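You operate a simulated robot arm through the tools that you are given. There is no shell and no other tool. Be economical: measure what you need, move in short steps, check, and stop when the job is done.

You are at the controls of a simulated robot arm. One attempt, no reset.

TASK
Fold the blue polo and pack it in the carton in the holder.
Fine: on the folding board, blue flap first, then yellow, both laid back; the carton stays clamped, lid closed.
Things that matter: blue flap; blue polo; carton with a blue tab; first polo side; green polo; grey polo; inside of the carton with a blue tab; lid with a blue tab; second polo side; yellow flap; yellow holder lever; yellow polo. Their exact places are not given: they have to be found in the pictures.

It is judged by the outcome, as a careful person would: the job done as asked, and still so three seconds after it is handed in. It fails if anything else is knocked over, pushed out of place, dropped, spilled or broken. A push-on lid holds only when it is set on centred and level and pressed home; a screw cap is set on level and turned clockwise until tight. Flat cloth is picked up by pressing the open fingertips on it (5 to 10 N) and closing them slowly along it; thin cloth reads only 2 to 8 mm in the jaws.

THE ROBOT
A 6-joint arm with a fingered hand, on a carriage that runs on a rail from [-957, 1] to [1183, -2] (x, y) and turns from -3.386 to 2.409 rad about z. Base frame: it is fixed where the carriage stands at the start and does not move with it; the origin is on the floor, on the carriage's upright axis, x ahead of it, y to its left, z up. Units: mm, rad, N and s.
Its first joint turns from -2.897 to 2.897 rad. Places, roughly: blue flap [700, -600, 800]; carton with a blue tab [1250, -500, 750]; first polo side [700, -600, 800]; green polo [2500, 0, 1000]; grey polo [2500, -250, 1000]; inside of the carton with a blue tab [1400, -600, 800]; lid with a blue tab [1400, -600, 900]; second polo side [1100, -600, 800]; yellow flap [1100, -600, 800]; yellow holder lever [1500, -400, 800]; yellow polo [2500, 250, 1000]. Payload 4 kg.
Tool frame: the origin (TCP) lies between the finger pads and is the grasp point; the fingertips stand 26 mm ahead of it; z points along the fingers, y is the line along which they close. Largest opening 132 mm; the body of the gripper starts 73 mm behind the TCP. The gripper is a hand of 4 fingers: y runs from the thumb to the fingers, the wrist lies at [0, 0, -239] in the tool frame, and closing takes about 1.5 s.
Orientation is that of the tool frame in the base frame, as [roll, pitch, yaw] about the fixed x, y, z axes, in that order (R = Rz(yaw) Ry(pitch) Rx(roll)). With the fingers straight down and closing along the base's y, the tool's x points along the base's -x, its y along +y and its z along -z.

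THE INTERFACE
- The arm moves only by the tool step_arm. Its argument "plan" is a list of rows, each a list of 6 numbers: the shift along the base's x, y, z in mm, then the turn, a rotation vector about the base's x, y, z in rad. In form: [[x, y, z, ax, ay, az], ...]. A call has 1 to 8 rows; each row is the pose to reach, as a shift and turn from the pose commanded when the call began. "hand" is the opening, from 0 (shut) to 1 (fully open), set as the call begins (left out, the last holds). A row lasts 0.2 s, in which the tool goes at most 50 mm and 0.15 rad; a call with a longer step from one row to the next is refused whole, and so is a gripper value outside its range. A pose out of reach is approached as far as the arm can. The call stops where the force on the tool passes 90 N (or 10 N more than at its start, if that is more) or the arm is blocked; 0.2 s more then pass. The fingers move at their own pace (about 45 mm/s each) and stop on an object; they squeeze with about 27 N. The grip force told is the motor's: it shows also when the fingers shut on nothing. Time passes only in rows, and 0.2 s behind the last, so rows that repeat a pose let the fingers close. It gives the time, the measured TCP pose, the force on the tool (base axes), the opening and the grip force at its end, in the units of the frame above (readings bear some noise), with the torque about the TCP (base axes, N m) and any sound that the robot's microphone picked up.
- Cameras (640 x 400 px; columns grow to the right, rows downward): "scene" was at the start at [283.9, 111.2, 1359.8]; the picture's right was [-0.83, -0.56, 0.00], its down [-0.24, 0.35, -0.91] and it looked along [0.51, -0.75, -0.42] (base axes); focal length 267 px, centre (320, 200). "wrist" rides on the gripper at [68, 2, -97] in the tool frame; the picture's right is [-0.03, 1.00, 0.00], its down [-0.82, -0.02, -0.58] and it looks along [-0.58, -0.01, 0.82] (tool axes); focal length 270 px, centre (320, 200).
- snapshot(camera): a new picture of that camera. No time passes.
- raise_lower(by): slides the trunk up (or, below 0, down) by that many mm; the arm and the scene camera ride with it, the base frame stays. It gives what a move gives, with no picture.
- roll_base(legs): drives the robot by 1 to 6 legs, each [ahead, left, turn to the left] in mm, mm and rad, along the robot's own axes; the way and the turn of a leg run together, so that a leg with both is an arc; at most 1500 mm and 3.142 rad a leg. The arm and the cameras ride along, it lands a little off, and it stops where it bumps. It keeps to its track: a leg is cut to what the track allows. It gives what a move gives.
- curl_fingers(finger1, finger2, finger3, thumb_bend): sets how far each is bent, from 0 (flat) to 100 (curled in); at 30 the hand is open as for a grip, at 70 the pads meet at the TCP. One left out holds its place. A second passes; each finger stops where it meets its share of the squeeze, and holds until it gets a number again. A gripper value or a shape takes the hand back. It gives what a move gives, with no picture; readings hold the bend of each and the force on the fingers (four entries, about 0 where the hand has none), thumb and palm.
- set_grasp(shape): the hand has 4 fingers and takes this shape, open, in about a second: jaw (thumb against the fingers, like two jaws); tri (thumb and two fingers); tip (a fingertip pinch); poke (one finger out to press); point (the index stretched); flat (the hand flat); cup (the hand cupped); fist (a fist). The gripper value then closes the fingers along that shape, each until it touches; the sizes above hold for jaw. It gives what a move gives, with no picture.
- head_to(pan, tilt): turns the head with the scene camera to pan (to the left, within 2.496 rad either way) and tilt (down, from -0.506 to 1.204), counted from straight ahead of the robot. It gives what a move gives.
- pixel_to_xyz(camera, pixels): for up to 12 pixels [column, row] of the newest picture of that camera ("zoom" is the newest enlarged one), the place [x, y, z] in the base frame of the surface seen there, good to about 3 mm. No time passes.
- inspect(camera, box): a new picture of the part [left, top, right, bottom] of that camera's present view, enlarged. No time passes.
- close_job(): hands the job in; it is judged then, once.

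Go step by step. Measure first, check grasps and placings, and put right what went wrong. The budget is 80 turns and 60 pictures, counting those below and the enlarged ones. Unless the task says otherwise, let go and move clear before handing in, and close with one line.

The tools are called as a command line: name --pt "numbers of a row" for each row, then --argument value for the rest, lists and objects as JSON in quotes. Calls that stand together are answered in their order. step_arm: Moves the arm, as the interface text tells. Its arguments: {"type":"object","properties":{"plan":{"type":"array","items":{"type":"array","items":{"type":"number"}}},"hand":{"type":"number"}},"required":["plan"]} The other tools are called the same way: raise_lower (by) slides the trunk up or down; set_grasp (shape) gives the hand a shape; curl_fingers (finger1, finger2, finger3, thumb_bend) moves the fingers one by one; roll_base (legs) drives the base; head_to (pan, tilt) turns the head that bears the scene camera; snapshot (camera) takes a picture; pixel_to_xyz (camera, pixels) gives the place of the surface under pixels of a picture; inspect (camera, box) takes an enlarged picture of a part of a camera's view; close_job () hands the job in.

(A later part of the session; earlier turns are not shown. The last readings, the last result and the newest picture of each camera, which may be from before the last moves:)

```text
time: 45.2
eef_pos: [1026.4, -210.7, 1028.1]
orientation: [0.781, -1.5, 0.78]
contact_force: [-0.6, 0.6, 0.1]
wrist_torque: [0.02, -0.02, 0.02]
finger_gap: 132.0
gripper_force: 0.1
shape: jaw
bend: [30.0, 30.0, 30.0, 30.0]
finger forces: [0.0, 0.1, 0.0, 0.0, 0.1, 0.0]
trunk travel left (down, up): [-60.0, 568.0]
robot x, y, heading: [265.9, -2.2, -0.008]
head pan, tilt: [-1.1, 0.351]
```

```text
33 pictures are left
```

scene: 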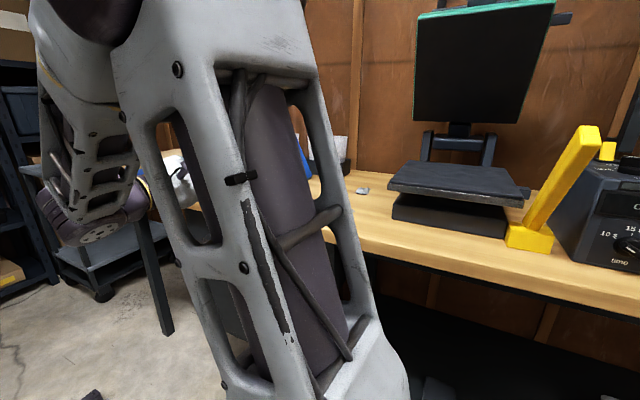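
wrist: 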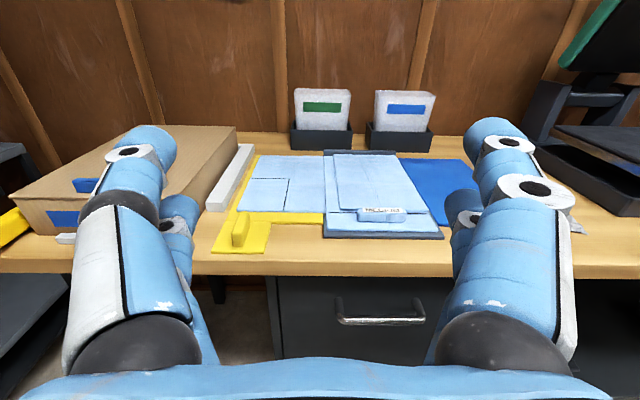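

The blue flap lies flat again and the first side is folded on the middle (375,180). Now I'll measure the yellow fin at (240,232) and the hinge line.

inspect --camera "wrist" --box '[190, 130, 390, 270]'

pixel_to_xyz --camera "wrist" --pixels '[[240, 222], [240, 240], [234, 225], [246, 222], [246, 215], [218, 248], [260, 250], [322, 218], [325, 160], [300, 218], [255, 160], [263, 228]]'

```text
2.86 times, centred on (290, 200) of wrist
```

zoom: 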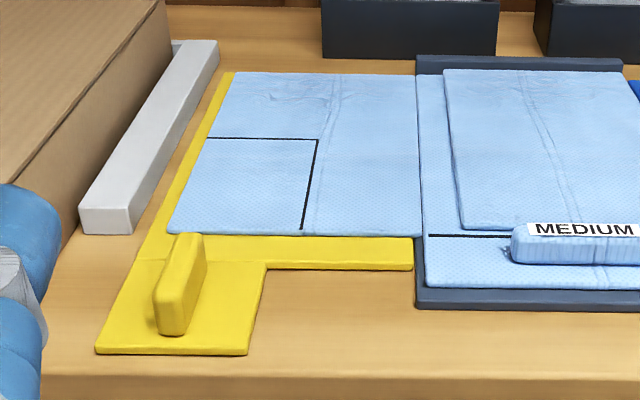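

```text
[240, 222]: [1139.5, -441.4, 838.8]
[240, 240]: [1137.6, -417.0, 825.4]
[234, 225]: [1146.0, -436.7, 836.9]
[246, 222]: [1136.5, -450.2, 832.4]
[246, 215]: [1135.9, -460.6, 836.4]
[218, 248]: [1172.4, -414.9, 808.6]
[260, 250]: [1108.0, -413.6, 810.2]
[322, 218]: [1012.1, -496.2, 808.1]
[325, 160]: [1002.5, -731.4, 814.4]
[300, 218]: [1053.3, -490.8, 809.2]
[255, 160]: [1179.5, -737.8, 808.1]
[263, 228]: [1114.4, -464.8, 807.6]
```

The yellow fin is centred at x≈1140.5 with its hinge near x 1007. I'll approach it the same way, correcting the small tilt.

step_arm --pt "23 -21 -36 0.01 -0.01 0" --pt "46 -42 -72 0.02 -0.02 0" --pt "69 -63 -108 0.03 -0.03 0" --pt "92 -84 -146 0.04 -0.04 0" --pt "114 -106 -183.5 0.05 -0.05 0" --pt "114 -150 -183.5 0.05 -0.05 0" --pt "114 -192 -183.5 0.05 -0.05 0" --pt "114 -232 -183.5 0.05 -0.05 0"

snapshot --camera "wrist"

```text
time: 47.0
eef_pos: [1140.4, -443.1, 843.8]
orientation: [-2.083, -1.57, -2.639]
contact_force: [-0.4, 0.1, 0.2]
wrist_torque: [0.0, 0.02, -0.01]
finger_gap: 132.0
gripper_force: 0.0
shape: jaw
bend: [30.0, 30.0, 30.0, 30.0]
finger forces: [0.0, 0.0, 0.1, 0.0, 0.1, 0.0]
trunk travel left (down, up): [-60.0, 568.0]
robot x, y, heading: [270.0, -2.1, -0.007]
head pan, tilt: [-1.1, 0.351]
```

```text
31 pictures are left
```

wrist: 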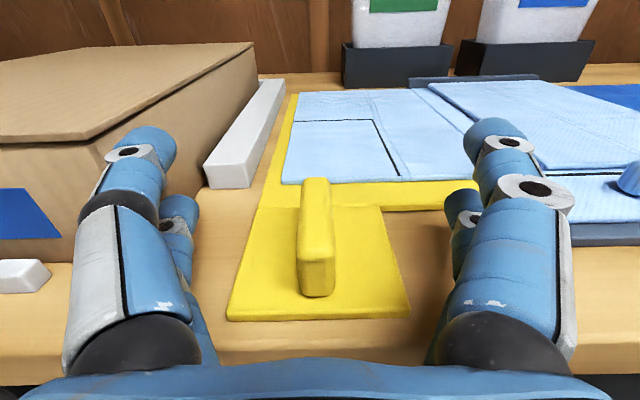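

The fin is centred at (317,230). Closing.

step_arm --hand 0 --pt "0 0 0 0 0 0" --pt "0 0 0 0 0 0" --pt "0 0 0 0 0 0" --pt "0 0 0 0 0 0" --pt "0 0 0 0 0 0" --pt "0 0 0 0 0 0" --pt "0 0 0 0 0 0" --pt "0 0 0 0 0 0"

snapshot --camera "wrist"

```text
time: 48.8
eef_pos: [1141.0, -443.3, 842.9]
orientation: [-2.001, -1.568, -2.72]
contact_force: [-0.1, -2.4, -0.7]
wrist_torque: [-0.02, 0.03, 0.02]
finger_gap: 0.0
gripper_force: 14.4
shape: jaw
bend: [61.0, 71.0, 72.0, 70.0]
finger forces: [0.1, 12.1, 12.4, 0.0, 0.1, 0.0]
trunk travel left (down, up): [-60.0, 568.0]
robot x, y, heading: [271.0, -0.4, -0.011]
head pan, tilt: [-1.1, 0.351]
```

```text
30 pictures are left
```

wrist: 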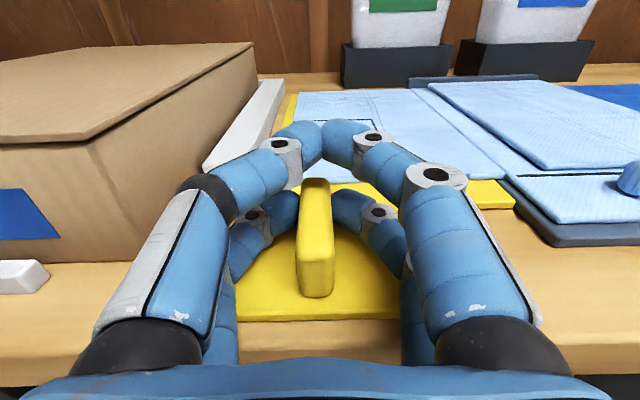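

Fingers 2 and 3 hold the fin with about 12 N each. Lifting the yellow flap along the mirrored arc.

step_arm --pt "-6.1 0 17 0 -0.13 0" --pt "-14.4 0 33.1 0 -0.26 0" --pt "-24.7 0 47.9 0 -0.39 0" --pt "-36.8 0 61.3 0 -0.52 0" --pt "-50.6 0 73.1 0 -0.65 0" --pt "-65.7 0 82.9 0 -0.78 0" --pt "-82 0 90.7 0 -0.91 0" --pt "-99.2 0 96.3 0 -1.04 0"

step_arm --pt "-17.8 0 3.3 0 -0.13 0" --pt "-35.8 0 4.3 0 -0.26 0" --pt "-53.8 0 3 0 -0.39 0" --pt "-71.5 0 -0.7 0 -0.52 0" --pt "-88.6 0 -6.6 0 -0.65 0" --pt "-99.9 0 -12 0 -0.74 0"

snapshot --camera "wrist"

```text
time: 50.6
eef_pos: [1040.9, -442.6, 941.2]
orientation: [-1.581, -0.527, -3.138]
contact_force: [-1.9, -1.5, -7.9]
wrist_torque: [0.17, 0.07, -0.09]
finger_gap: 0.1
gripper_force: 27.3
shape: jaw
bend: [61.0, 71.0, 72.0, 70.0]
finger forces: [0.0, 29.9, 21.9, 0.0, 0.1, 0.0]
trunk travel left (down, up): [-60.0, 568.0]
robot x, y, heading: [269.5, -4.5, -0.01]
head pan, tilt: [-1.1, 0.351]
```

```text
time: 52.0
eef_pos: [941.5, -443.2, 928.0]
orientation: [-1.581, 0.212, -3.141]
contact_force: [6.9, 0.8, -15.2]
wrist_torque: [0.37, 0.18, 0.17]
finger_gap: 0.0
gripper_force: 26.9
shape: jaw
bend: [61.0, 71.0, 72.0, 70.0]
finger forces: [0.0, 34.2, 18.1, 0.0, 0.1, 0.0]
trunk travel left (down, up): [-60.0, 568.0]
robot x, y, heading: [272.8, -3.3, -0.01]
head pan, tilt: [-1.1, 0.351]
```

```text
29 pictures are left
```

wrist: 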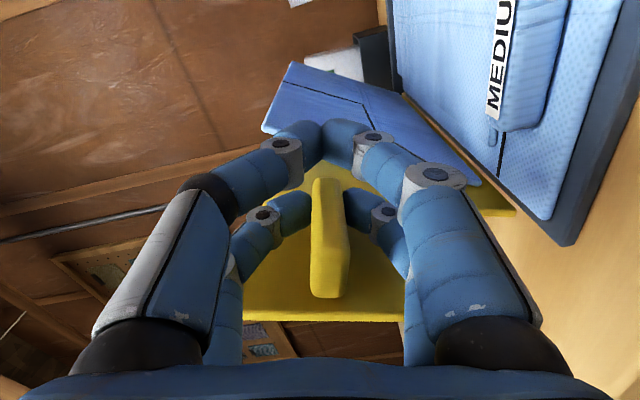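

The polo side is still lying on the flap at about 102°. I'll go a little further, slowly.

step_arm --pt "-3.6 0 -2 0 -0.03 0" --pt "-7.2 0 -4.1 0 -0.06 0" --pt "-10.7 0 -6.4 0 -0.09 0" --pt "-14.2 0 -8.7 0 -0.12 0" --pt "-14.2 0 -8.7 0 -0.12 0" --pt "-14.2 0 -8.7 0 -0.12 0"

snapshot --camera "wrist"

```text
time: 53.4
eef_pos: [928.3, -443.6, 919.3]
orientation: [-1.582, 0.33, 3.141]
contact_force: [8.6, 1.8, -15.4]
wrist_torque: [0.41, 0.18, 0.3]
finger_gap: 0.0
gripper_force: 27.2
shape: jaw
bend: [61.0, 71.0, 72.0, 70.0]
finger forces: [0.0, 35.3, 17.4, 0.0, 0.0, 0.0]
trunk travel left (down, up): [-60.0, 568.0]
robot x, y, heading: [266.0, 1.3, -0.006]
head pan, tilt: [-1.1, 0.351]
```

```text
28 pictures are left
```

wrist: 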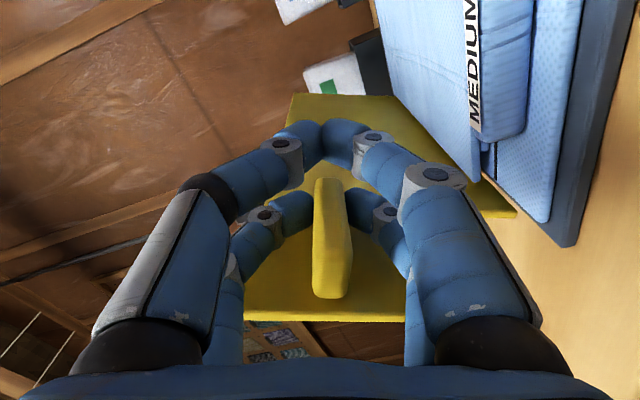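

The second side has flipped onto the middle (stack at (440,90)). Now I'll lay the yellow flap back while still holding its fin.

step_arm --pt "15.5 0 9.3 0 0.13 0" --pt "32.1 0 16.6 0 0.26 0" --pt "49.4 0 21.7 0 0.39 0" --pt "67.2 0 24.5 0 0.52 0" --pt "85.4 0 24.9 0 0.65 0" --pt "103.3 0 23 0 0.78 0" --pt "120.9 0 18.8 0 0.91 0" --pt "137.7 0 12.3 0 1.04 0"

step_arm --pt "15.9 0 -8.5 0 0.13 0" --pt "30.6 0 -19.1 0 0.26 0" --pt "43.8 0 -31.5 0 0.39 0" --pt "55.3 0 -45.5 0 0.52 0" --pt "64.8 0 -60.8 0 0.65 0" --pt "71.2 0 -74.8 0 0.76 0" --pt "74.9 0 -85.2 0 0.84 0"

step_arm --hand 1 --pt "0 0 0 0 0 0" --pt "0 0 0 0 0 0" --pt "0 0 0 0 0 0" --pt "0 0 0 0 0 0" --pt "0 0 0 0 0 0" --pt "0 0 0 0 0 0" --pt "0 0 0 0 0 0"

step_arm --pt "0 45 0 0 0 0" --pt "0 90 5 0 0 0" --pt "0 135 20 0 0 0" --pt "0 170 50 0 0 0" --pt "0 200 85 0 0 0" --pt "0 220 125 0 0 0" --pt "0 230 165 0 0 0" --pt "0 235 200 0 0 0"

snapshot --camera "wrist"

```text
time: 55.2
eef_pos: [1064.9, -444.2, 932.2]
orientation: [-1.58, -0.71, -3.141]
contact_force: [0.7, 1.6, -1.0]
wrist_torque: [0.01, -0.07, 0.0]
finger_gap: 0.0
gripper_force: 27.1
shape: jaw
bend: [61.0, 71.0, 72.0, 70.0]
finger forces: [0.1, 25.9, 26.2, 0.0, 0.1, 0.1]
trunk travel left (down, up): [-60.0, 568.0]
robot x, y, heading: [271.5, 1.2, -0.008]
head pan, tilt: [-1.1, 0.351]
```

```text
time: 56.8
eef_pos: [1140.3, -443.8, 846.4]
orientation: [-1.627, -1.552, -3.097]
contact_force: [4.1, -4.0, -1.0]
wrist_torque: [-0.03, -0.06, 0.12]
finger_gap: 0.0
gripper_force: 26.9
shape: jaw
bend: [61.0, 71.0, 72.0, 70.0]
finger forces: [0.1, 23.2, 27.9, 0.0, 0.1, 0.1]
trunk travel left (down, up): [-60.0, 568.0]
robot x, y, heading: [273.6, -0.1, -0.012]
head pan, tilt: [-1.1, 0.351]
```

```text
time: 58.4
eef_pos: [1138.0, -442.3, 848.1]
orientation: [-1.615, -1.549, -3.107]
contact_force: [0.0, 0.0, -0.2]
wrist_torque: [-0.04, 0.0, 0.03]
finger_gap: 132.1
gripper_force: 0.2
shape: jaw
bend: [30.0, 30.0, 30.0, 30.0]
finger forces: [0.0, 0.0, 0.0, 0.0, 0.1, 0.1]
trunk travel left (down, up): [-60.0, 568.0]
robot x, y, heading: [270.6, 1.2, -0.009]
head pan, tilt: [-1.1, 0.351]
```

```text
time: 60.2
eef_pos: [1139.8, -207.9, 1046.5]
orientation: [-1.627, -1.552, -3.095]
contact_force: [-0.1, -0.6, -0.7]
wrist_torque: [-0.02, -0.02, -0.01]
finger_gap: 131.8
gripper_force: 0.0
shape: jaw
bend: [30.0, 30.0, 30.0, 30.0]
finger forces: [0.1, 0.0, 0.1, 0.1, 0.0, 0.0]
trunk travel left (down, up): [-60.0, 568.0]
robot x, y, heading: [268.1, 3.5, -0.012]
head pan, tilt: [-1.1, 0.351]
```

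```text
27 pictures are left
```

wrist: 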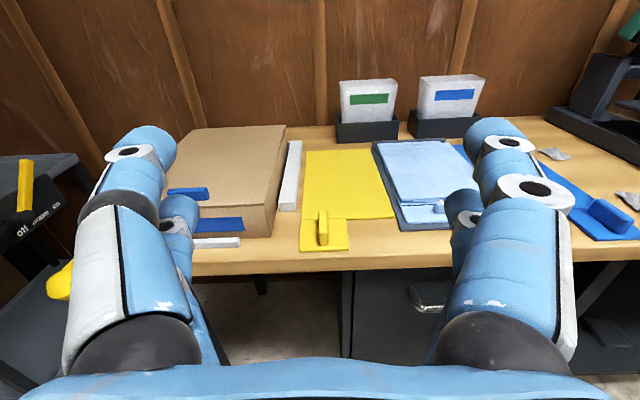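

Both flaps lie back and the polo is folded. Now the carton: I'll zoom in on the lid tab, the holder and the lever.

inspect --camera "wrist" --box '[0, 110, 320, 310]'

pixel_to_xyz --camera "wrist" --pixels '[[188, 188], [205, 187], [175, 190], [188, 196], [270, 207], [284, 126], [185, 128], [225, 223], [295, 143], [290, 207], [240, 243], [62, 280]]'

pixel_to_xyz --camera "wrist" --pixels '[[372, 145], [400, 228], [452, 225], [445, 142], [390, 150], [440, 195], [412, 203], [436, 205], [445, 211], [415, 160], [420, 220], [400, 180]]'

```text
2.00 times, centred on (160, 210) of wrist
```

zoom: 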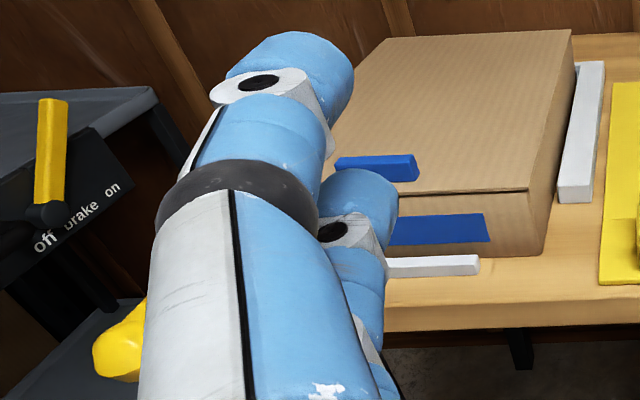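

```text
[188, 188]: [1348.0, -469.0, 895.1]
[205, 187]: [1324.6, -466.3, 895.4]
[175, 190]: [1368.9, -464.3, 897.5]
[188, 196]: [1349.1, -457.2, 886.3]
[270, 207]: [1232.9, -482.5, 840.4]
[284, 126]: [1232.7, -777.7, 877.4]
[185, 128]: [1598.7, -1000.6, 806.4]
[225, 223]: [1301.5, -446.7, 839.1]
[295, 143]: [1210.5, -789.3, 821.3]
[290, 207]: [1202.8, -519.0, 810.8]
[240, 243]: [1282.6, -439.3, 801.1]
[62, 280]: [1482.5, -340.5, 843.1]
```

```text
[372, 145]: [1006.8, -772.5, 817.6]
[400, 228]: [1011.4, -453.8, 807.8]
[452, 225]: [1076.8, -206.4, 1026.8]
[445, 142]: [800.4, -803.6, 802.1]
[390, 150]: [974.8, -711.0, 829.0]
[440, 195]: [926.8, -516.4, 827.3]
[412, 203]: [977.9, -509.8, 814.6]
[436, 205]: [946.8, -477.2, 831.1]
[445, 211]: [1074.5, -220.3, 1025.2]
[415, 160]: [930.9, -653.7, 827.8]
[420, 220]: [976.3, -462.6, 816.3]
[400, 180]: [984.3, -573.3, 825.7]
```

Carton spans x 1233–1465, y −448…−780, lid top z 877, with a tab fin at x 1322–1378, y ≈−463, z up to 897; hinge presumably at the back. I'll raise the trunk, drive to x≈700 and bring the hand in front of the tab to pinch its two ends.

raise_lower --by 200

roll_base --legs '[[430, 0, 0]]'

step_arm --pt "-28 -15 -40 0 0 0" --pt "-56 -30 -80 0 0 0" --pt "-84 -45 -120 0 0 0" --pt "-112 -60 -160 0 0 0" --pt "-140 -75 -200 0 0 0" --pt "-168 -90 -240 0 0 0" --pt "-196 -105 -280 0 0 0" --pt "-220 -115 -320 0 0 0"

snapshot --camera "wrist"

```text
time: 62.4
eef_pos: [1140.9, -208.1, 1246.4]
orientation: [-1.615, -1.55, -3.107]
contact_force: [1.3, -0.6, -0.4]
wrist_torque: [0.0, 0.02, -0.01]
finger_gap: 132.0
gripper_force: 0.0
shape: jaw
bend: [30.0, 30.0, 30.0, 30.0]
finger forces: [0.0, 0.1, 0.0, 0.0, 0.0, 0.0]
trunk travel left (down, up): [-260.0, 368.0]
robot x, y, heading: [269.2, -1.7, -0.008]
head pan, tilt: [-1.1, 0.351]
```

```text
time: 65.0
eef_pos: [1571.0, -207.6, 1248.7]
orientation: [-1.612, -1.55, -3.107]
contact_force: [-0.6, 0.0, -0.1]
wrist_torque: [0.0, 0.0, -0.02]
finger_gap: 131.9
gripper_force: 0.0
shape: jaw
bend: [30.0, 30.0, 30.0, 30.0]
finger forces: [0.0, 0.1, 0.1, 0.0, 0.1, 0.0]
trunk travel left (down, up): [-260.0, 368.0]
robot x, y, heading: [698.5, 0.4, -0.005]
head pan, tilt: [-1.1, 0.351]
```

```text
refused: row 1 steps farther than a row can; nothing moved
```

```text
25 pictures are left
```

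wrist: 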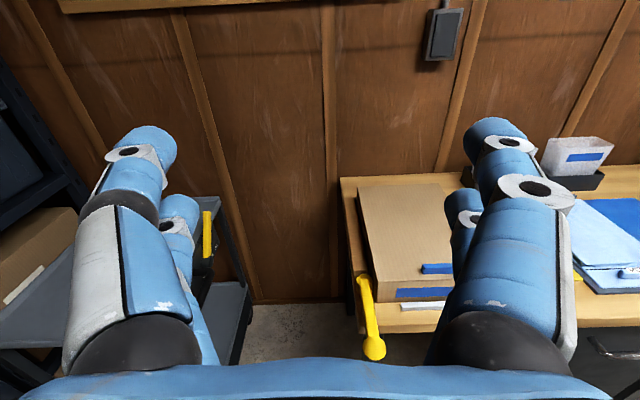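

The row was slightly too long; I'll resend it in shorter steps. The view also shows the lever at (370,315) pointing forward.

step_arm --pt "-25 -12 -37 0 0 0" --pt "-50 -24 -74 0 0 0" --pt "-75 -36 -111 0 0 0" --pt "-100 -48 -148 0 0 0" --pt "-125 -60 -185 0 0 0" --pt "-150 -72 -222 0 0 0" --pt "-175 -84 -259 0 0 0" --pt "-200 -96 -296 0 0 0"

step_arm --pt "-21 -19 -30 0.02 0.02 0" --pt "-21 -30 -40 0.02 0.02 0"

snapshot --camera "wrist"

```text
time: 66.8
eef_pos: [1371.7, -303.5, 950.2]
orientation: [-1.62, -1.547, -3.101]
contact_force: [-0.3, 0.2, 0.3]
wrist_torque: [0.01, 0.0, 0.03]
finger_gap: 132.1
gripper_force: 0.2
shape: jaw
bend: [30.0, 30.0, 30.0, 30.0]
finger forces: [0.0, 0.1, 0.0, 0.1, 0.0, 0.0]
trunk travel left (down, up): [-260.0, 368.0]
robot x, y, heading: [704.6, -3.0, -0.009]
head pan, tilt: [-1.1, 0.351]
```

```text
time: 67.4
eef_pos: [1350.1, -333.2, 912.5]
orientation: [-3.043, -1.55, -1.676]
contact_force: [-0.4, 0.2, 0.1]
wrist_torque: [-0.01, 0.01, -0.01]
finger_gap: 131.9
gripper_force: 0.1
shape: jaw
bend: [30.0, 30.0, 30.0, 30.0]
finger forces: [0.1, 0.0, 0.0, 0.0, 0.0, 0.0]
trunk travel left (down, up): [-260.0, 368.0]
robot x, y, heading: [697.1, -1.3, -0.003]
head pan, tilt: [-1.1, 0.351]
```

```text
24 pictures are left
```

wrist: 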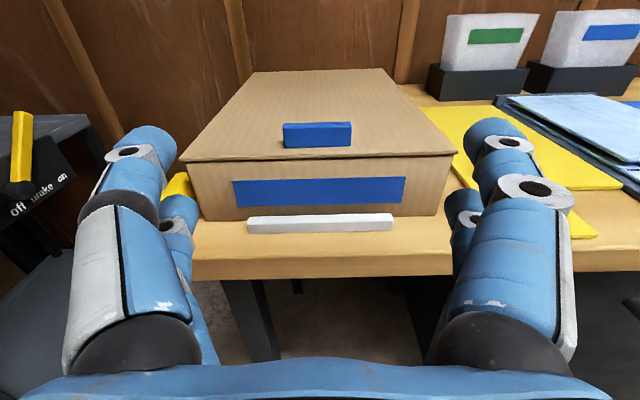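

Clear view of the carton; the tab is centred at (317,134). Measuring the tab and lid corners.

pixel_to_xyz --camera "wrist" --pixels '[[317, 125], [287, 126], [348, 125], [317, 140], [284, 140], [350, 140], [182, 160], [452, 154], [256, 73], [378, 70], [318, 160], [318, 90]]'

```text
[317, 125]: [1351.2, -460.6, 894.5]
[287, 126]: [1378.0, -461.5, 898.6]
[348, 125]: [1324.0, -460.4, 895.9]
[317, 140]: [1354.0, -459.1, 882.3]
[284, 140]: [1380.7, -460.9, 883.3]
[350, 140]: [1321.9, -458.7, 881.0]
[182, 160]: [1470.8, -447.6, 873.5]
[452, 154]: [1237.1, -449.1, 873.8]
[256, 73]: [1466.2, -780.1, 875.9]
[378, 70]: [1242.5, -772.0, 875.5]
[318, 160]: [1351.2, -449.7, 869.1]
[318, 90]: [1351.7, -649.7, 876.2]
```

Tab: x 1321–1381, y ≈−459…−472, z 877–897. Advancing at z 912 and pinching its ends.

step_arm --pt "1 -45 0 0 0 0" --pt "1 -90 0 0 0 0" --pt "1 -127 0 0 0 0"

step_arm --hand 0 --pt "0 0 0 0 0 0" --pt "0 0 0 0 0 0" --pt "0 0 0 0 0 0" --pt "0 0 0 0 0 0" --pt "0 0 0 0 0 0" --pt "0 0 0 0 0 0" --pt "0 0 0 0 0 0" --pt "0 0 0 0 0 0"

snapshot --camera "wrist"

```text
time: 68.2
eef_pos: [1350.2, -460.5, 911.2]
orientation: [-3.091, -1.548, -1.629]
contact_force: [0.4, 0.7, -0.5]
wrist_torque: [0.0, -0.03, -0.02]
finger_gap: 132.1
gripper_force: 0.1
shape: jaw
bend: [30.0, 30.0, 30.0, 30.0]
finger forces: [0.0, 0.0, 0.1, 0.1, 0.0, 0.0]
trunk travel left (down, up): [-260.0, 368.0]
robot x, y, heading: [701.0, -0.6, -0.004]
head pan, tilt: [-1.1, 0.351]
```

```text
time: 70.0
eef_pos: [1351.0, -459.8, 911.1]
orientation: [-3.052, -1.549, -1.669]
contact_force: [0.5, -7.1, -1.3]
wrist_torque: [-0.13, -0.02, 0.01]
finger_gap: 6.1
gripper_force: 14.4
shape: jaw
bend: [60.0, 74.0, 74.0, 70.0]
finger forces: [0.0, 11.8, 12.1, 0.0, 0.0, 0.0]
trunk travel left (down, up): [-260.0, 368.0]
robot x, y, heading: [700.3, -0.8, -0.003]
head pan, tilt: [-1.1, 0.351]
```

```text
23 pictures are left
```

wrist: 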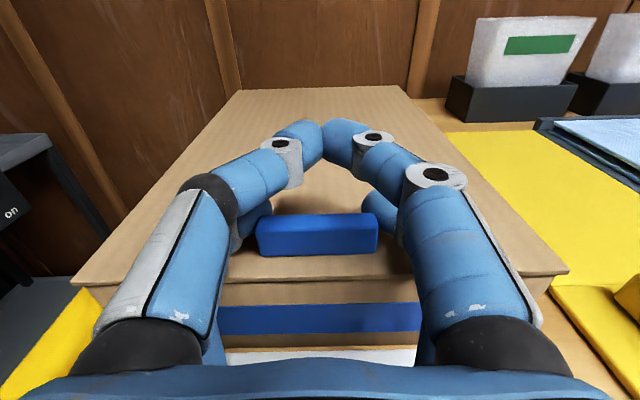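

The tab is held at its ends with 12 N. Lifting the lid along an arc about the back edge, testing the first 0.4 rad.

step_arm --pt "0 -1 10 0.03 0 0" --pt "0 -5.2 31.6 0.1 0 0" --pt "0 -13.5 62.5 0.2 0 0" --pt "0 -24.8 92.4 0.3 0 0" --pt "0 -39.1 121 0.4 0 0"

snapshot --camera "wrist"

```text
time: 71.2
eef_pos: [1350.3, -499.6, 1030.4]
orientation: [3.137, -1.146, -1.574]
contact_force: [0.8, -15.7, -6.9]
wrist_torque: [-0.3, -0.06, -0.02]
finger_gap: 4.8
gripper_force: 27.1
shape: jaw
bend: [60.0, 74.0, 74.0, 70.0]
finger forces: [0.1, 23.6, 24.6, 0.0, 0.0, 0.0]
trunk travel left (down, up): [-260.0, 368.0]
robot x, y, heading: [700.1, 3.0, -0.006]
head pan, tilt: [-1.1, 0.351]
```

```text
22 pictures are left
```

wrist: 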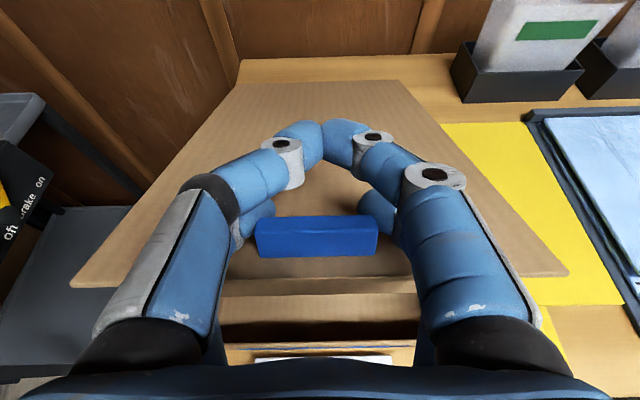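

The lid is hinged at the back and follows well. Continuing the arc to 1.2 rad.

step_arm --pt "0 -17.1 27 0.1 0 0" --pt "0 -36.8 52.2 0.2 0 0" --pt "0 -58.9 75.4 0.3 0 0" --pt "0 -83.1 96.2 0.4 0 0" --pt "0 -109.4 114.5 0.5 0 0" --pt "0 -137.4 130.1 0.6 0 0" --pt "0 -166.8 142.7 0.7 0 0" --pt "0 -197.3 152.4 0.8 0 0"

step_arm --pt "0 -31.2 6.6 0.08 0 0" --pt "0 -63 10.1 0.16 0 0" --pt "0 -95 10.3 0.22 0 0" --pt "0 -126.9 7.4 0.28 0 0" --pt "0 -158.3 1.4 0.34 0 0"

head_to --pan -0.6 --tilt 0.4

snapshot --camera "scene"

```text
time: 73.0
eef_pos: [1344.4, -531.4, 984.5]
orientation: [-3.086, -0.824, -1.641]
contact_force: [0.2, -0.3, 0.8]
wrist_torque: [0.0, -0.03, -0.01]
finger_gap: 0.0
gripper_force: 26.8
shape: jaw
bend: [60.0, 79.0, 79.0, 70.0]
finger forces: [0.1, 0.0, 0.1, 0.0, 0.0, 0.0]
out of reach, approached as far as the arm can: row 2, 3, 4, 5, 6, 7, 8
trunk travel left (down, up): [-260.0, 368.0]
robot x, y, heading: [697.5, -0.1, -0.006]
head pan, tilt: [-1.1, 0.351]
```

```text
time: 74.1
eef_pos: [1334.5, -576.5, 900.6]
orientation: [-3.031, -0.709, -1.689]
contact_force: [-1.9, 1.7, 55.9]
wrist_torque: [0.19, -0.1, 0.04]
finger_gap: 0.0
gripper_force: 27.4
shape: jaw
bend: [60.0, 82.0, 83.0, 70.0]
finger forces: [0.1, 45.0, 52.6, 0.0, 0.0, 0.0]
out of reach, approached as far as the arm can: row 1, 2, 3, 4, 5
trunk travel left (down, up): [-260.0, 368.0]
robot x, y, heading: [698.7, -1.6, -0.006]
head pan, tilt: [-1.1, 0.351]
stopped in row 5: the force on the tool passed its limit at 114 N (the readings are from after the stop); the commanded pose is now the measured one
```

```text
time: 75.1
eef_pos: [1335.3, -575.0, 899.1]
orientation: [-3.031, -0.707, -1.69]
contact_force: [1.2, 8.3, 41.6]
wrist_torque: [1.62, 0.0, 0.0]
finger_gap: 0.0
gripper_force: 27.3
shape: jaw
bend: [60.0, 83.0, 84.0, 70.0]
finger forces: [0.0, 0.0, 0.0, 0.0, 0.0, 0.0]
trunk travel left (down, up): [-260.0, 368.0]
robot x, y, heading: [697.9, -1.5, -0.007]
head pan, tilt: [-0.6, 0.4]
```

```text
21 pictures are left
```

scene: 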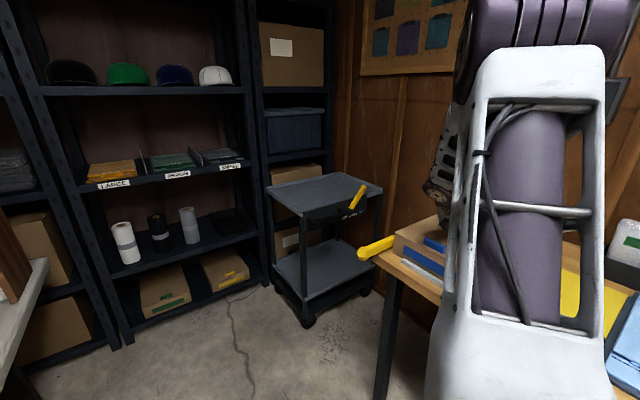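

The wrist ran out of range in this roll, the tab slipped, the lid closed again and the hand is resting on the lid at about 42 N. I'll lift off, check the carton hasn't moved, and redo it with the hand rolled the other way, which suits the arm better.

step_arm --pt "0 0 15 0 0 0" --pt "0 10 40 0 0 0" --pt "0 30 80 -0.1 0 0" --pt "0 60 110 -0.22 0 0" --pt "0 100 120 -0.35 0 0" --pt "0 145 130 -0.48 0 0" --pt "0 190 140 -0.61 0 0" --pt "0 235 140 -0.75 0 0"

step_arm --hand 1 --pt "0 20 0 -0.1 0 0" --pt "0 20 0 -0.1 -0.14 0" --pt "0 20 0 -0.1 -0.2 0"

snapshot --camera "wrist"

```text
time: 76.9
eef_pos: [1334.9, -338.2, 1033.2]
orientation: [-2.474, -1.426, -2.214]
contact_force: [0.4, 0.1, -0.4]
wrist_torque: [0.02, 0.0, 0.01]
finger_gap: 0.0
gripper_force: 27.3
shape: jaw
bend: [60.0, 79.0, 79.0, 70.0]
finger forces: [0.1, 0.0, 0.1, 0.1, 0.1, 0.0]
out of reach, approached as far as the arm can: row 1, 2
trunk travel left (down, up): [-260.0, 368.0]
robot x, y, heading: [701.8, -1.7, -0.004]
head pan, tilt: [-0.6, 0.4]
```

```text
time: 77.7
eef_pos: [1334.1, -318.5, 1031.8]
orientation: [-1.599, -1.284, -3.077]
contact_force: [0.3, 0.7, 0.3]
wrist_torque: [0.01, 0.0, 0.04]
finger_gap: 131.9
gripper_force: 0.1
shape: jaw
bend: [30.0, 30.0, 30.0, 30.0]
finger forces: [0.0, 0.0, 0.1, 0.1, 0.0, 0.0]
trunk travel left (down, up): [-260.0, 368.0]
robot x, y, heading: [699.8, 0.1, -0.003]
head pan, tilt: [-0.6, 0.4]
```

```text
20 pictures are left
```

wrist: 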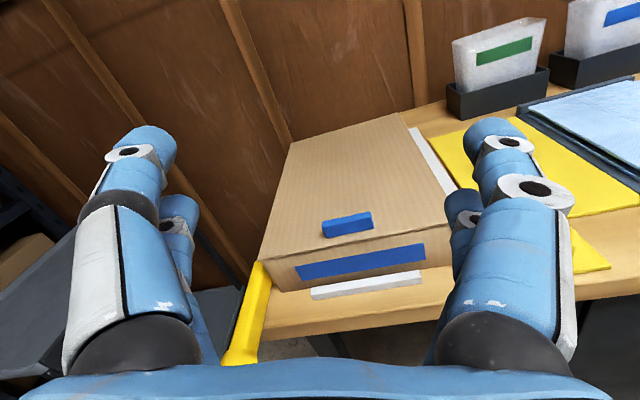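

The carton is unmoved with the lid closed. New approach: tool pointing down with tool x toward +y, pinching the tab ends with finger1 and the thumb and letting the lid pivot in the pinch. First the reorientation, the drive and the trunk.

step_arm --pt "0 0 0 0 -0.1428 0" --pt "0 0 0 0 -0.2856 0" --pt "0 0 0 0 -0.4284 0" --pt "0 0 0 0 -0.5712 0" --pt "0 0 0 0 -0.714 0" --pt "0 0 0 0 -0.8568 0" --pt "0 0 0 0 -0.9996 0" --pt "0 0 0 0 -1.1424 0"

step_arm --pt "0 0 0 0 -0.1428 0" --pt "0 0 0 0 -0.2856 0" --pt "0 0 0 0 -0.4284 0" --pt "0 0 0 0 -0.5712 0" --pt "0 0 0 0 -0.714 0" --pt "0 0 0 0 -0.8568 0" --pt "0 0 0 0 -0.9996 0" --pt "0 0 0 0 -1.1424 0"

step_arm --pt "0 0 0 0 -0.1428 0" --pt "0 0 0 0 -0.2856 0" --pt "0 0 0 0 -0.4284 0" --pt "0 0 0 0 -0.5712 0"

step_arm --pt "0 -5 0 0.14 0 0" --pt "0 -10 0 0.28 0 0" --pt "0 -15 0 0.42 0 0" --pt "0 -20 0 0.56 0 0" --pt "0 -25 0 0.7 0 0" --pt "0 -30 0 0.84 0 0" --pt "0 -35 0 0.98 0 0" --pt "0 -40 0 1.12 0 0"

step_arm --pt "0 -10 0 0.14 0 0" --pt "0 -20 0 0.28 0 0" --pt "0 -30 0 0.42 0 0" --pt "0 -40 0 0.45 0 0"

```text
time: 79.5
eef_pos: [1335.3, -318.8, 1032.1]
orientation: [-1.537, -0.142, -3.125]
contact_force: [0.5, 0.3, -1.1]
wrist_torque: [0.0, 0.0, 0.01]
finger_gap: 131.9
gripper_force: 0.1
shape: jaw
bend: [30.0, 30.0, 30.0, 30.0]
finger forces: [0.1, 0.0, 0.1, 0.0, 0.0, 0.0]
trunk travel left (down, up): [-260.0, 368.0]
robot x, y, heading: [700.5, -4.2, -0.001]
head pan, tilt: [-0.6, 0.4]
```

```text
time: 81.3
eef_pos: [1334.6, -318.0, 1032.6]
orientation: [-1.505, 1.001, -3.105]
contact_force: [0.6, 1.3, 0.1]
wrist_torque: [0.02, -0.02, 0.0]
finger_gap: 131.7
gripper_force: 0.1
shape: jaw
bend: [30.0, 30.0, 30.0, 30.0]
finger forces: [0.0, 0.1, 0.0, 0.0, 0.0, 0.0]
trunk travel left (down, up): [-260.0, 368.0]
robot x, y, heading: [699.7, -2.7, -0.009]
head pan, tilt: [-0.6, 0.4]
```

```text
time: 82.3
eef_pos: [1335.2, -318.9, 1032.4]
orientation: [0.125, 1.551, -1.48]
contact_force: [0.1, -0.2, 0.2]
wrist_torque: [-0.02, 0.0, -0.01]
finger_gap: 132.3
gripper_force: 0.0
shape: jaw
bend: [30.0, 30.0, 30.0, 30.0]
finger forces: [0.1, 0.0, 0.0, 0.0, 0.0, 0.0]
trunk travel left (down, up): [-260.0, 368.0]
robot x, y, heading: [698.9, 1.8, -0.009]
head pan, tilt: [-0.6, 0.4]
```

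```text
time: 84.1
eef_pos: [1334.8, -357.7, 1032.3]
orientation: [-3.106, 0.468, 1.572]
contact_force: [0.4, 0.0, 0.0]
wrist_torque: [-0.04, -0.03, 0.02]
finger_gap: 131.8
gripper_force: 0.2
shape: jaw
bend: [30.0, 30.0, 30.0, 30.0]
finger forces: [0.1, 0.0, 0.0, 0.0, 0.1, 0.1]
trunk travel left (down, up): [-260.0, 368.0]
robot x, y, heading: [704.1, -2.1, -0.006]
head pan, tilt: [-0.6, 0.4]
```

```text
time: 85.1
eef_pos: [1335.5, -398.2, 1032.7]
orientation: [-3.107, 0.019, 1.571]
contact_force: [0.5, 0.3, 0.8]
wrist_torque: [0.0, -0.01, 0.01]
finger_gap: 131.9
gripper_force: 0.1
shape: jaw
bend: [30.0, 30.0, 30.0, 30.0]
finger forces: [0.0, 0.0, 0.1, 0.1, 0.0, 0.0]
trunk travel left (down, up): [-260.0, 368.0]
robot x, y, heading: [698.7, -1.7, -0.003]
head pan, tilt: [-0.6, 0.4]
```

The tool now points down with tool x along +y. Next I'll drive to x≈880, raise the trunk, and come over the tab.

raise_lower --by 90

roll_base --legs '[[180, 0, 0]]'

step_arm --pt "-27 -15 -25 0.019 -0.035 0" --pt "-55 -30 -50 0.019 -0.035 0" --pt "-82 -45 -75 0.019 -0.035 0" --pt "-109 -60 -100 0.019 -0.035 0" --pt "-137 -75 -125 0.019 -0.035 0" --pt "-164 -89 -150 0.019 -0.035 0"

snapshot --camera "wrist"

```text
time: 86.3
eef_pos: [1335.4, -398.5, 1122.4]
orientation: [-3.107, 0.02, 1.572]
contact_force: [0.4, -0.7, 0.3]
wrist_torque: [0.01, 0.03, -0.01]
finger_gap: 131.7
gripper_force: 0.1
shape: jaw
bend: [30.0, 30.0, 30.0, 30.0]
finger forces: [0.0, 0.1, 0.0, 0.1, 0.0, 0.0]
trunk travel left (down, up): [-350.0, 278.0]
robot x, y, heading: [698.7, 0.6, -0.008]
head pan, tilt: [-0.6, 0.4]
```

```text
time: 87.8
eef_pos: [1514.5, -399.0, 1122.9]
orientation: [-3.107, 0.021, 1.57]
contact_force: [0.7, -0.6, -0.5]
wrist_torque: [0.01, 0.03, 0.01]
finger_gap: 131.8
gripper_force: 0.0
shape: jaw
bend: [30.0, 30.0, 30.0, 30.0]
finger forces: [0.0, 0.0, 0.0, 0.0, 0.0, 0.0]
trunk travel left (down, up): [-350.0, 278.0]
robot x, y, heading: [877.3, -3.6, -0.009]
head pan, tilt: [-0.6, 0.4]
```

```text
time: 89.2
eef_pos: [1349.6, -488.5, 970.7]
orientation: [-3.14, 0.002, 1.57]
contact_force: [1.2, 0.3, 0.3]
wrist_torque: [-0.02, 0.0, -0.02]
finger_gap: 131.7
gripper_force: 0.2
shape: jaw
bend: [30.0, 30.0, 30.0, 30.0]
finger forces: [0.0, 0.0, 0.0, 0.1, 0.1, 0.0]
trunk travel left (down, up): [-350.0, 278.0]
robot x, y, heading: [879.3, 0.6, -0.006]
head pan, tilt: [-0.6, 0.4]
```

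```text
19 pictures are left
```

wrist: 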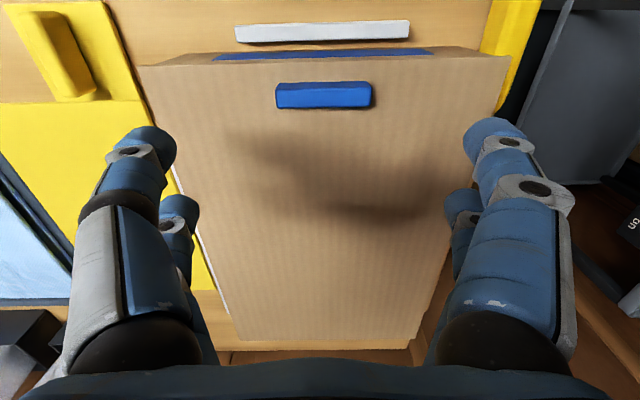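

The tab is centred at (324,95). Lowering to tip height 880 and pinching.

step_arm --pt "1 0 -33 0 0 0" --pt "1 0 -55 0 0 0" --pt "1 0 -65 0 0 0"

step_arm --hand 0 --pt "0 0 0 0 0 0" --pt "0 0 0 0 0 0" --pt "0 0 0 0 0 0" --pt "0 0 0 0 0 0" --pt "0 0 0 0 0 0" --pt "0 0 0 0 0 0" --pt "0 0 0 0 0 0" --pt "0 0 0 0 0 0"

snapshot --camera "wrist"

```text
time: 90.0
eef_pos: [1351.3, -488.7, 906.5]
orientation: [-3.141, 0.001, 1.571]
contact_force: [-0.4, -0.3, -0.7]
wrist_torque: [0.01, 0.0, -0.03]
finger_gap: 131.8
gripper_force: 0.1
shape: jaw
bend: [30.0, 30.0, 30.0, 30.0]
finger forces: [0.1, 0.0, 0.0, 0.0, 0.1, 0.1]
trunk travel left (down, up): [-350.0, 278.0]
robot x, y, heading: [881.5, 0.0, -0.015]
head pan, tilt: [-0.6, 0.4]
```

```text
time: 91.8
eef_pos: [1352.2, -488.0, 906.5]
orientation: [-3.141, 0.001, 1.571]
contact_force: [0.7, -0.1, 0.0]
wrist_torque: [0.01, -0.02, 0.03]
finger_gap: 31.3
gripper_force: 14.5
shape: jaw
bend: [73.0, 60.0, 60.0, 70.0]
finger forces: [12.6, 0.0, 0.0, 0.0, 12.7, 0.0]
trunk travel left (down, up): [-350.0, 278.0]
robot x, y, heading: [879.3, -0.7, -0.013]
head pan, tilt: [-0.6, 0.4]
```

```text
18 pictures are left
```

wrist: 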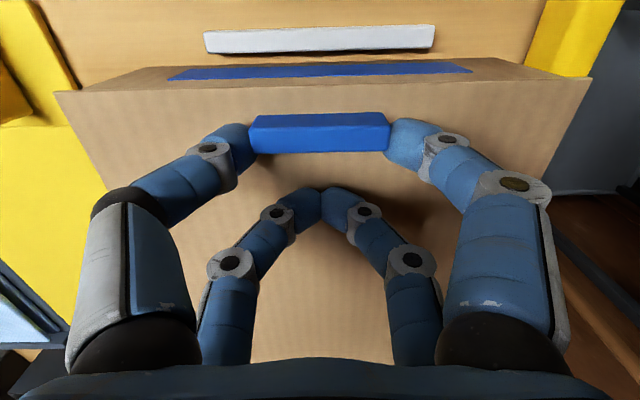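

Both ends of the tab are firmly pinched. Lifting along the arc with the tool kept vertical so the lid pivots in the fingers.

step_arm --pt "0 -2.9 31.2 0 0 0" --pt "0 -8.8 61.9 0 0 0" --pt "0 -17.8 91.9 0 0 0" --pt "0 -29.8 120.9 0 0 0" --pt "0 -44.5 148.5 0 0 0" --pt "0 -62 174.4 0 0 0" --pt "0 -82 198.5 0 0 0" --pt "0 -104.2 220.6 0 0 0"

snapshot --camera "wrist"

```text
time: 93.6
eef_pos: [1351.3, -591.4, 1128.3]
orientation: [-3.141, -0.001, 1.57]
contact_force: [-0.4, -2.3, -1.4]
wrist_torque: [0.04, 0.04, 0.05]
finger_gap: 30.6
gripper_force: 27.0
shape: jaw
bend: [73.0, 60.0, 60.0, 70.0]
finger forces: [24.4, 0.0, 0.1, 0.0, 24.9, 0.0]
trunk travel left (down, up): [-350.0, 278.0]
robot x, y, heading: [881.0, -0.4, -0.005]
head pan, tilt: [-0.6, 0.4]
```

```text
17 pictures are left
```

wrist: 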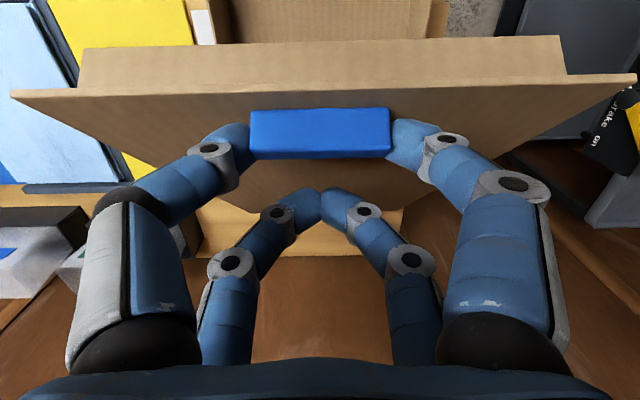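

The lid follows cleanly at about 46°. Continuing to just past vertical.

step_arm --pt "0 -24.4 19.7 0 0 0" --pt "0 -50.6 36.8 0 0 0" --pt "0 -78.4 51.2 0 0 0" --pt "0 -107.5 62.8 0 0 0" --pt "0 -137.6 71.5 0 0 0" --pt "0 -168.4 77 0 0 0" --pt "0 -199.7 79.5 0 0 0" --pt "0 -230.9 78.9 0 0 0"

step_arm --pt "0 -15 -1.5 0 0 0" --pt "0 -31.1 -3.8 0 0 0" --pt "0 -46 -7 0 0 0"

snapshot --camera "wrist"

```text
time: 95.4
eef_pos: [1324.7, -705.6, 1160.8]
orientation: [3.141, 0.002, 1.57]
contact_force: [0.3, -0.4, -0.3]
wrist_torque: [0.0, 0.01, 0.01]
finger_gap: 12.4
gripper_force: 27.1
shape: jaw
bend: [79.0, 60.0, 60.0, 77.0]
finger forces: [0.0, 0.0, 0.1, 0.0, 0.1, 0.0]
out of reach, approached as far as the arm can: row 4, 5, 6, 7, 8
trunk travel left (down, up): [-350.0, 278.0]
robot x, y, heading: [881.0, 1.9, -0.002]
head pan, tilt: [-0.6, 0.4]
```

```text
time: 96.2
eef_pos: [1322.2, -717.1, 1143.4]
orientation: [3.141, 0.002, 1.571]
contact_force: [0.1, -0.4, 0.1]
wrist_torque: [-0.01, 0.0, 0.05]
finger_gap: 12.5
gripper_force: 27.5
shape: jaw
bend: [79.0, 60.0, 60.0, 77.0]
finger forces: [0.0, 0.0, 0.0, 0.0, 0.0, 0.0]
out of reach, approached as far as the arm can: row 1, 2, 3
trunk travel left (down, up): [-350.0, 278.0]
robot x, y, heading: [879.7, -0.5, -0.01]
head pan, tilt: [-0.6, 0.4]
```

```text
16 pictures are left
```

wrist: 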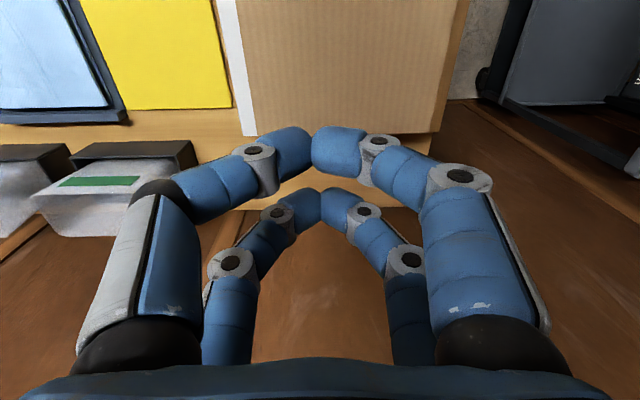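

I ran out of vertical reach and the lid closed again, undamaged (it hangs on its hinge). I'll redo it with the trunk 200 mm higher and the tool tilted 0.3 rad so the wrist stays nearer, which should cover the whole arc.

raise_lower --by 200

step_arm --hand 1 --pt "3 30 0 -0.05 0 0" --pt "6 60 -25 -0.1 0 0" --pt "9 90 -60 -0.15 0 0" --pt "12 115 -95 -0.2 0 0" --pt "15 140 -130 -0.25 0 0" --pt "18 165 -165 -0.3 0 0" --pt "21 185 -200 -0.3 0 0" --pt "24 205 -235 -0.3 0 0"

```text
time: 98.4
eef_pos: [1214.6, -714.2, 1342.7]
orientation: [3.141, 0.002, 1.571]
contact_force: [-0.1, -0.2, -0.7]
wrist_torque: [0.02, -0.01, -0.02]
finger_gap: 12.5
gripper_force: 27.6
shape: jaw
bend: [79.0, 60.0, 60.0, 77.0]
finger forces: [0.0, 0.1, 0.1, 0.1, 0.0, 0.0]
trunk travel left (down, up): [-550.0, 78.0]
robot x, y, heading: [881.3, 0.6, -0.007]
head pan, tilt: [-0.6, 0.4]
```

```text
time: 100.2
eef_pos: [1271.0, -686.2, 1386.3]
orientation: [-3.095, 0.062, 1.568]
contact_force: [-0.6, 1.0, 0.3]
wrist_torque: [-0.01, -0.03, -0.03]
finger_gap: 132.2
gripper_force: 0.1
shape: jaw
bend: [30.0, 30.0, 30.0, 30.0]
finger forces: [0.1, 0.0, 0.0, 0.1, 0.0, 0.1]
out of reach, approached as far as the arm can: row 1, 2, 3, 4, 5, 6, 7, 8
trunk travel left (down, up): [-550.0, 78.0]
robot x, y, heading: [881.6, -3.3, -0.012]
head pan, tilt: [-0.6, 0.4]
```

The commands are counted from the earlier unreachable target, so I'll let the arm settle on the current commanded pose and see.

step_arm --pt "0 30 -20 0 0 0" --pt "0 60 -40 0 0 0" --pt "0 90 -60 0 0 0" --pt "0 110 -80 0 0 0" --pt "0 110 -80 0 0 0" --pt "0 110 -80 0 0 0"

```text
time: 101.6
eef_pos: [1271.2, -685.2, 1384.9]
orientation: [-3.094, 0.062, 1.569]
contact_force: [0.5, -0.3, 0.5]
wrist_torque: [0.0, -0.02, -0.02]
finger_gap: 131.8
gripper_force: 0.0
shape: jaw
bend: [30.0, 30.0, 30.0, 30.0]
finger forces: [0.0, 0.1, 0.1, 0.0, 0.1, 0.0]
out of reach, approached as far as the arm can: row 1, 2, 3, 4, 5, 6
trunk travel left (down, up): [-550.0, 78.0]
robot x, y, heading: [881.2, -0.5, -0.005]
head pan, tilt: [-0.6, 0.4]
```

The solver seems stuck away from the commanded pose. I'll command back to the measured pose to re-synchronise, then descend from there.

step_arm --pt "-13 -16.5 37.5 0.03 0 0" --pt "-26 -33 75 0.06 0 0" --pt "-39 -50 112 0.09 0 0" --pt "-52 -66 150 0.12 0 0" --pt "-65 -82 187 0.15 0 0" --pt "-78 -99 225 0.18 0 0" --pt "-91 -115 262 0.21 0 0" --pt "-104 -132 300 0.24 0 0"

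step_arm --pt "0 30 -20 0 0 0" --pt "0 60 -40 0 0 0" --pt "0 90 -60 0 0 0"

```text
time: 103.4
eef_pos: [1132.6, -579.4, 1468.4]
orientation: [-3.097, -0.169, 1.567]
contact_force: [1.4, -0.9, -1.2]
wrist_torque: [0.09, -0.02, 0.0]
finger_gap: 131.9
gripper_force: 0.0
shape: jaw
bend: [30.0, 30.0, 30.0, 30.0]
finger forces: [0.0, 0.0, 0.0, 0.0, 0.0, 0.0]
out of reach, approached as far as the arm can: row 1, 2, 3, 4, 5, 6, 7, 8
trunk travel left (down, up): [-550.0, 78.0]
robot x, y, heading: [880.3, -1.6, -0.006]
head pan, tilt: [-0.6, 0.4]
```

```text
time: 104.2
eef_pos: [1138.5, -492.7, 1410.0]
orientation: [-3.093, -0.18, 1.568]
contact_force: [0.3, 0.4, -0.3]
wrist_torque: [0.06, 0.01, -0.03]
finger_gap: 132.1
gripper_force: 0.1
shape: jaw
bend: [30.0, 30.0, 30.0, 30.0]
finger forces: [0.1, 0.1, 0.0, 0.1, 0.1, 0.1]
trunk travel left (down, up): [-550.0, 78.0]
robot x, y, heading: [882.9, -3.3, -0.008]
head pan, tilt: [-0.6, 0.4]
```

The arm follows again. I'll now move outward over the front of the lid, correct the tilt, and descend in small steps.

step_arm --pt "30 5 -25 -0.06 0 0" --pt "60 10 -50 -0.12 -0.01 0" --pt "90 10 -75 -0.18 -0.02 0" --pt "120 10 -100 -0.24 -0.03 0" --pt "150 10 -125 -0.3 -0.04 0" --pt "180 10 -150 -0.36 -0.045 0" --pt "205 10 -175 -0.42 -0.048 0" --pt "212 10 -200 -0.48 -0.048 0"

step_arm --pt "0 0 -45 0 0 0" --pt "0 0 -90 0 0 0" --pt "0 0 -135 0 0 0" --pt "0 0 -175 0 0 0" --pt "0 0 -210 0 0 0"

snapshot --camera "wrist"

```text
time: 106.0
eef_pos: [1352.4, -485.2, 1209.7]
orientation: [3.139, 0.302, 1.563]
contact_force: [0.4, 0.9, -0.6]
wrist_torque: [0.01, -0.02, 0.0]
finger_gap: 131.8
gripper_force: 0.0
shape: jaw
bend: [30.0, 30.0, 30.0, 30.0]
finger forces: [0.0, 0.0, 0.0, 0.1, 0.1, 0.1]
trunk travel left (down, up): [-550.0, 78.0]
robot x, y, heading: [876.8, -0.4, -0.009]
head pan, tilt: [-0.6, 0.4]
```

```text
time: 107.2
eef_pos: [1350.3, -484.2, 998.4]
orientation: [3.141, 0.301, 1.564]
contact_force: [0.4, -0.7, -0.2]
wrist_torque: [-0.03, 0.01, 0.01]
finger_gap: 131.9
gripper_force: 0.1
shape: jaw
bend: [30.0, 30.0, 30.0, 30.0]
finger forces: [0.1, 0.0, 0.1, 0.0, 0.0, 0.1]
trunk travel left (down, up): [-550.0, 78.0]
robot x, y, heading: [878.1, 2.4, -0.005]
head pan, tilt: [-0.6, 0.4]
```

```text
15 pictures are left
```

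wrist: 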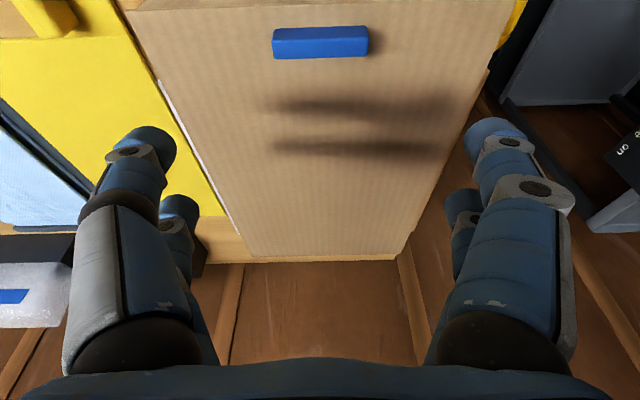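

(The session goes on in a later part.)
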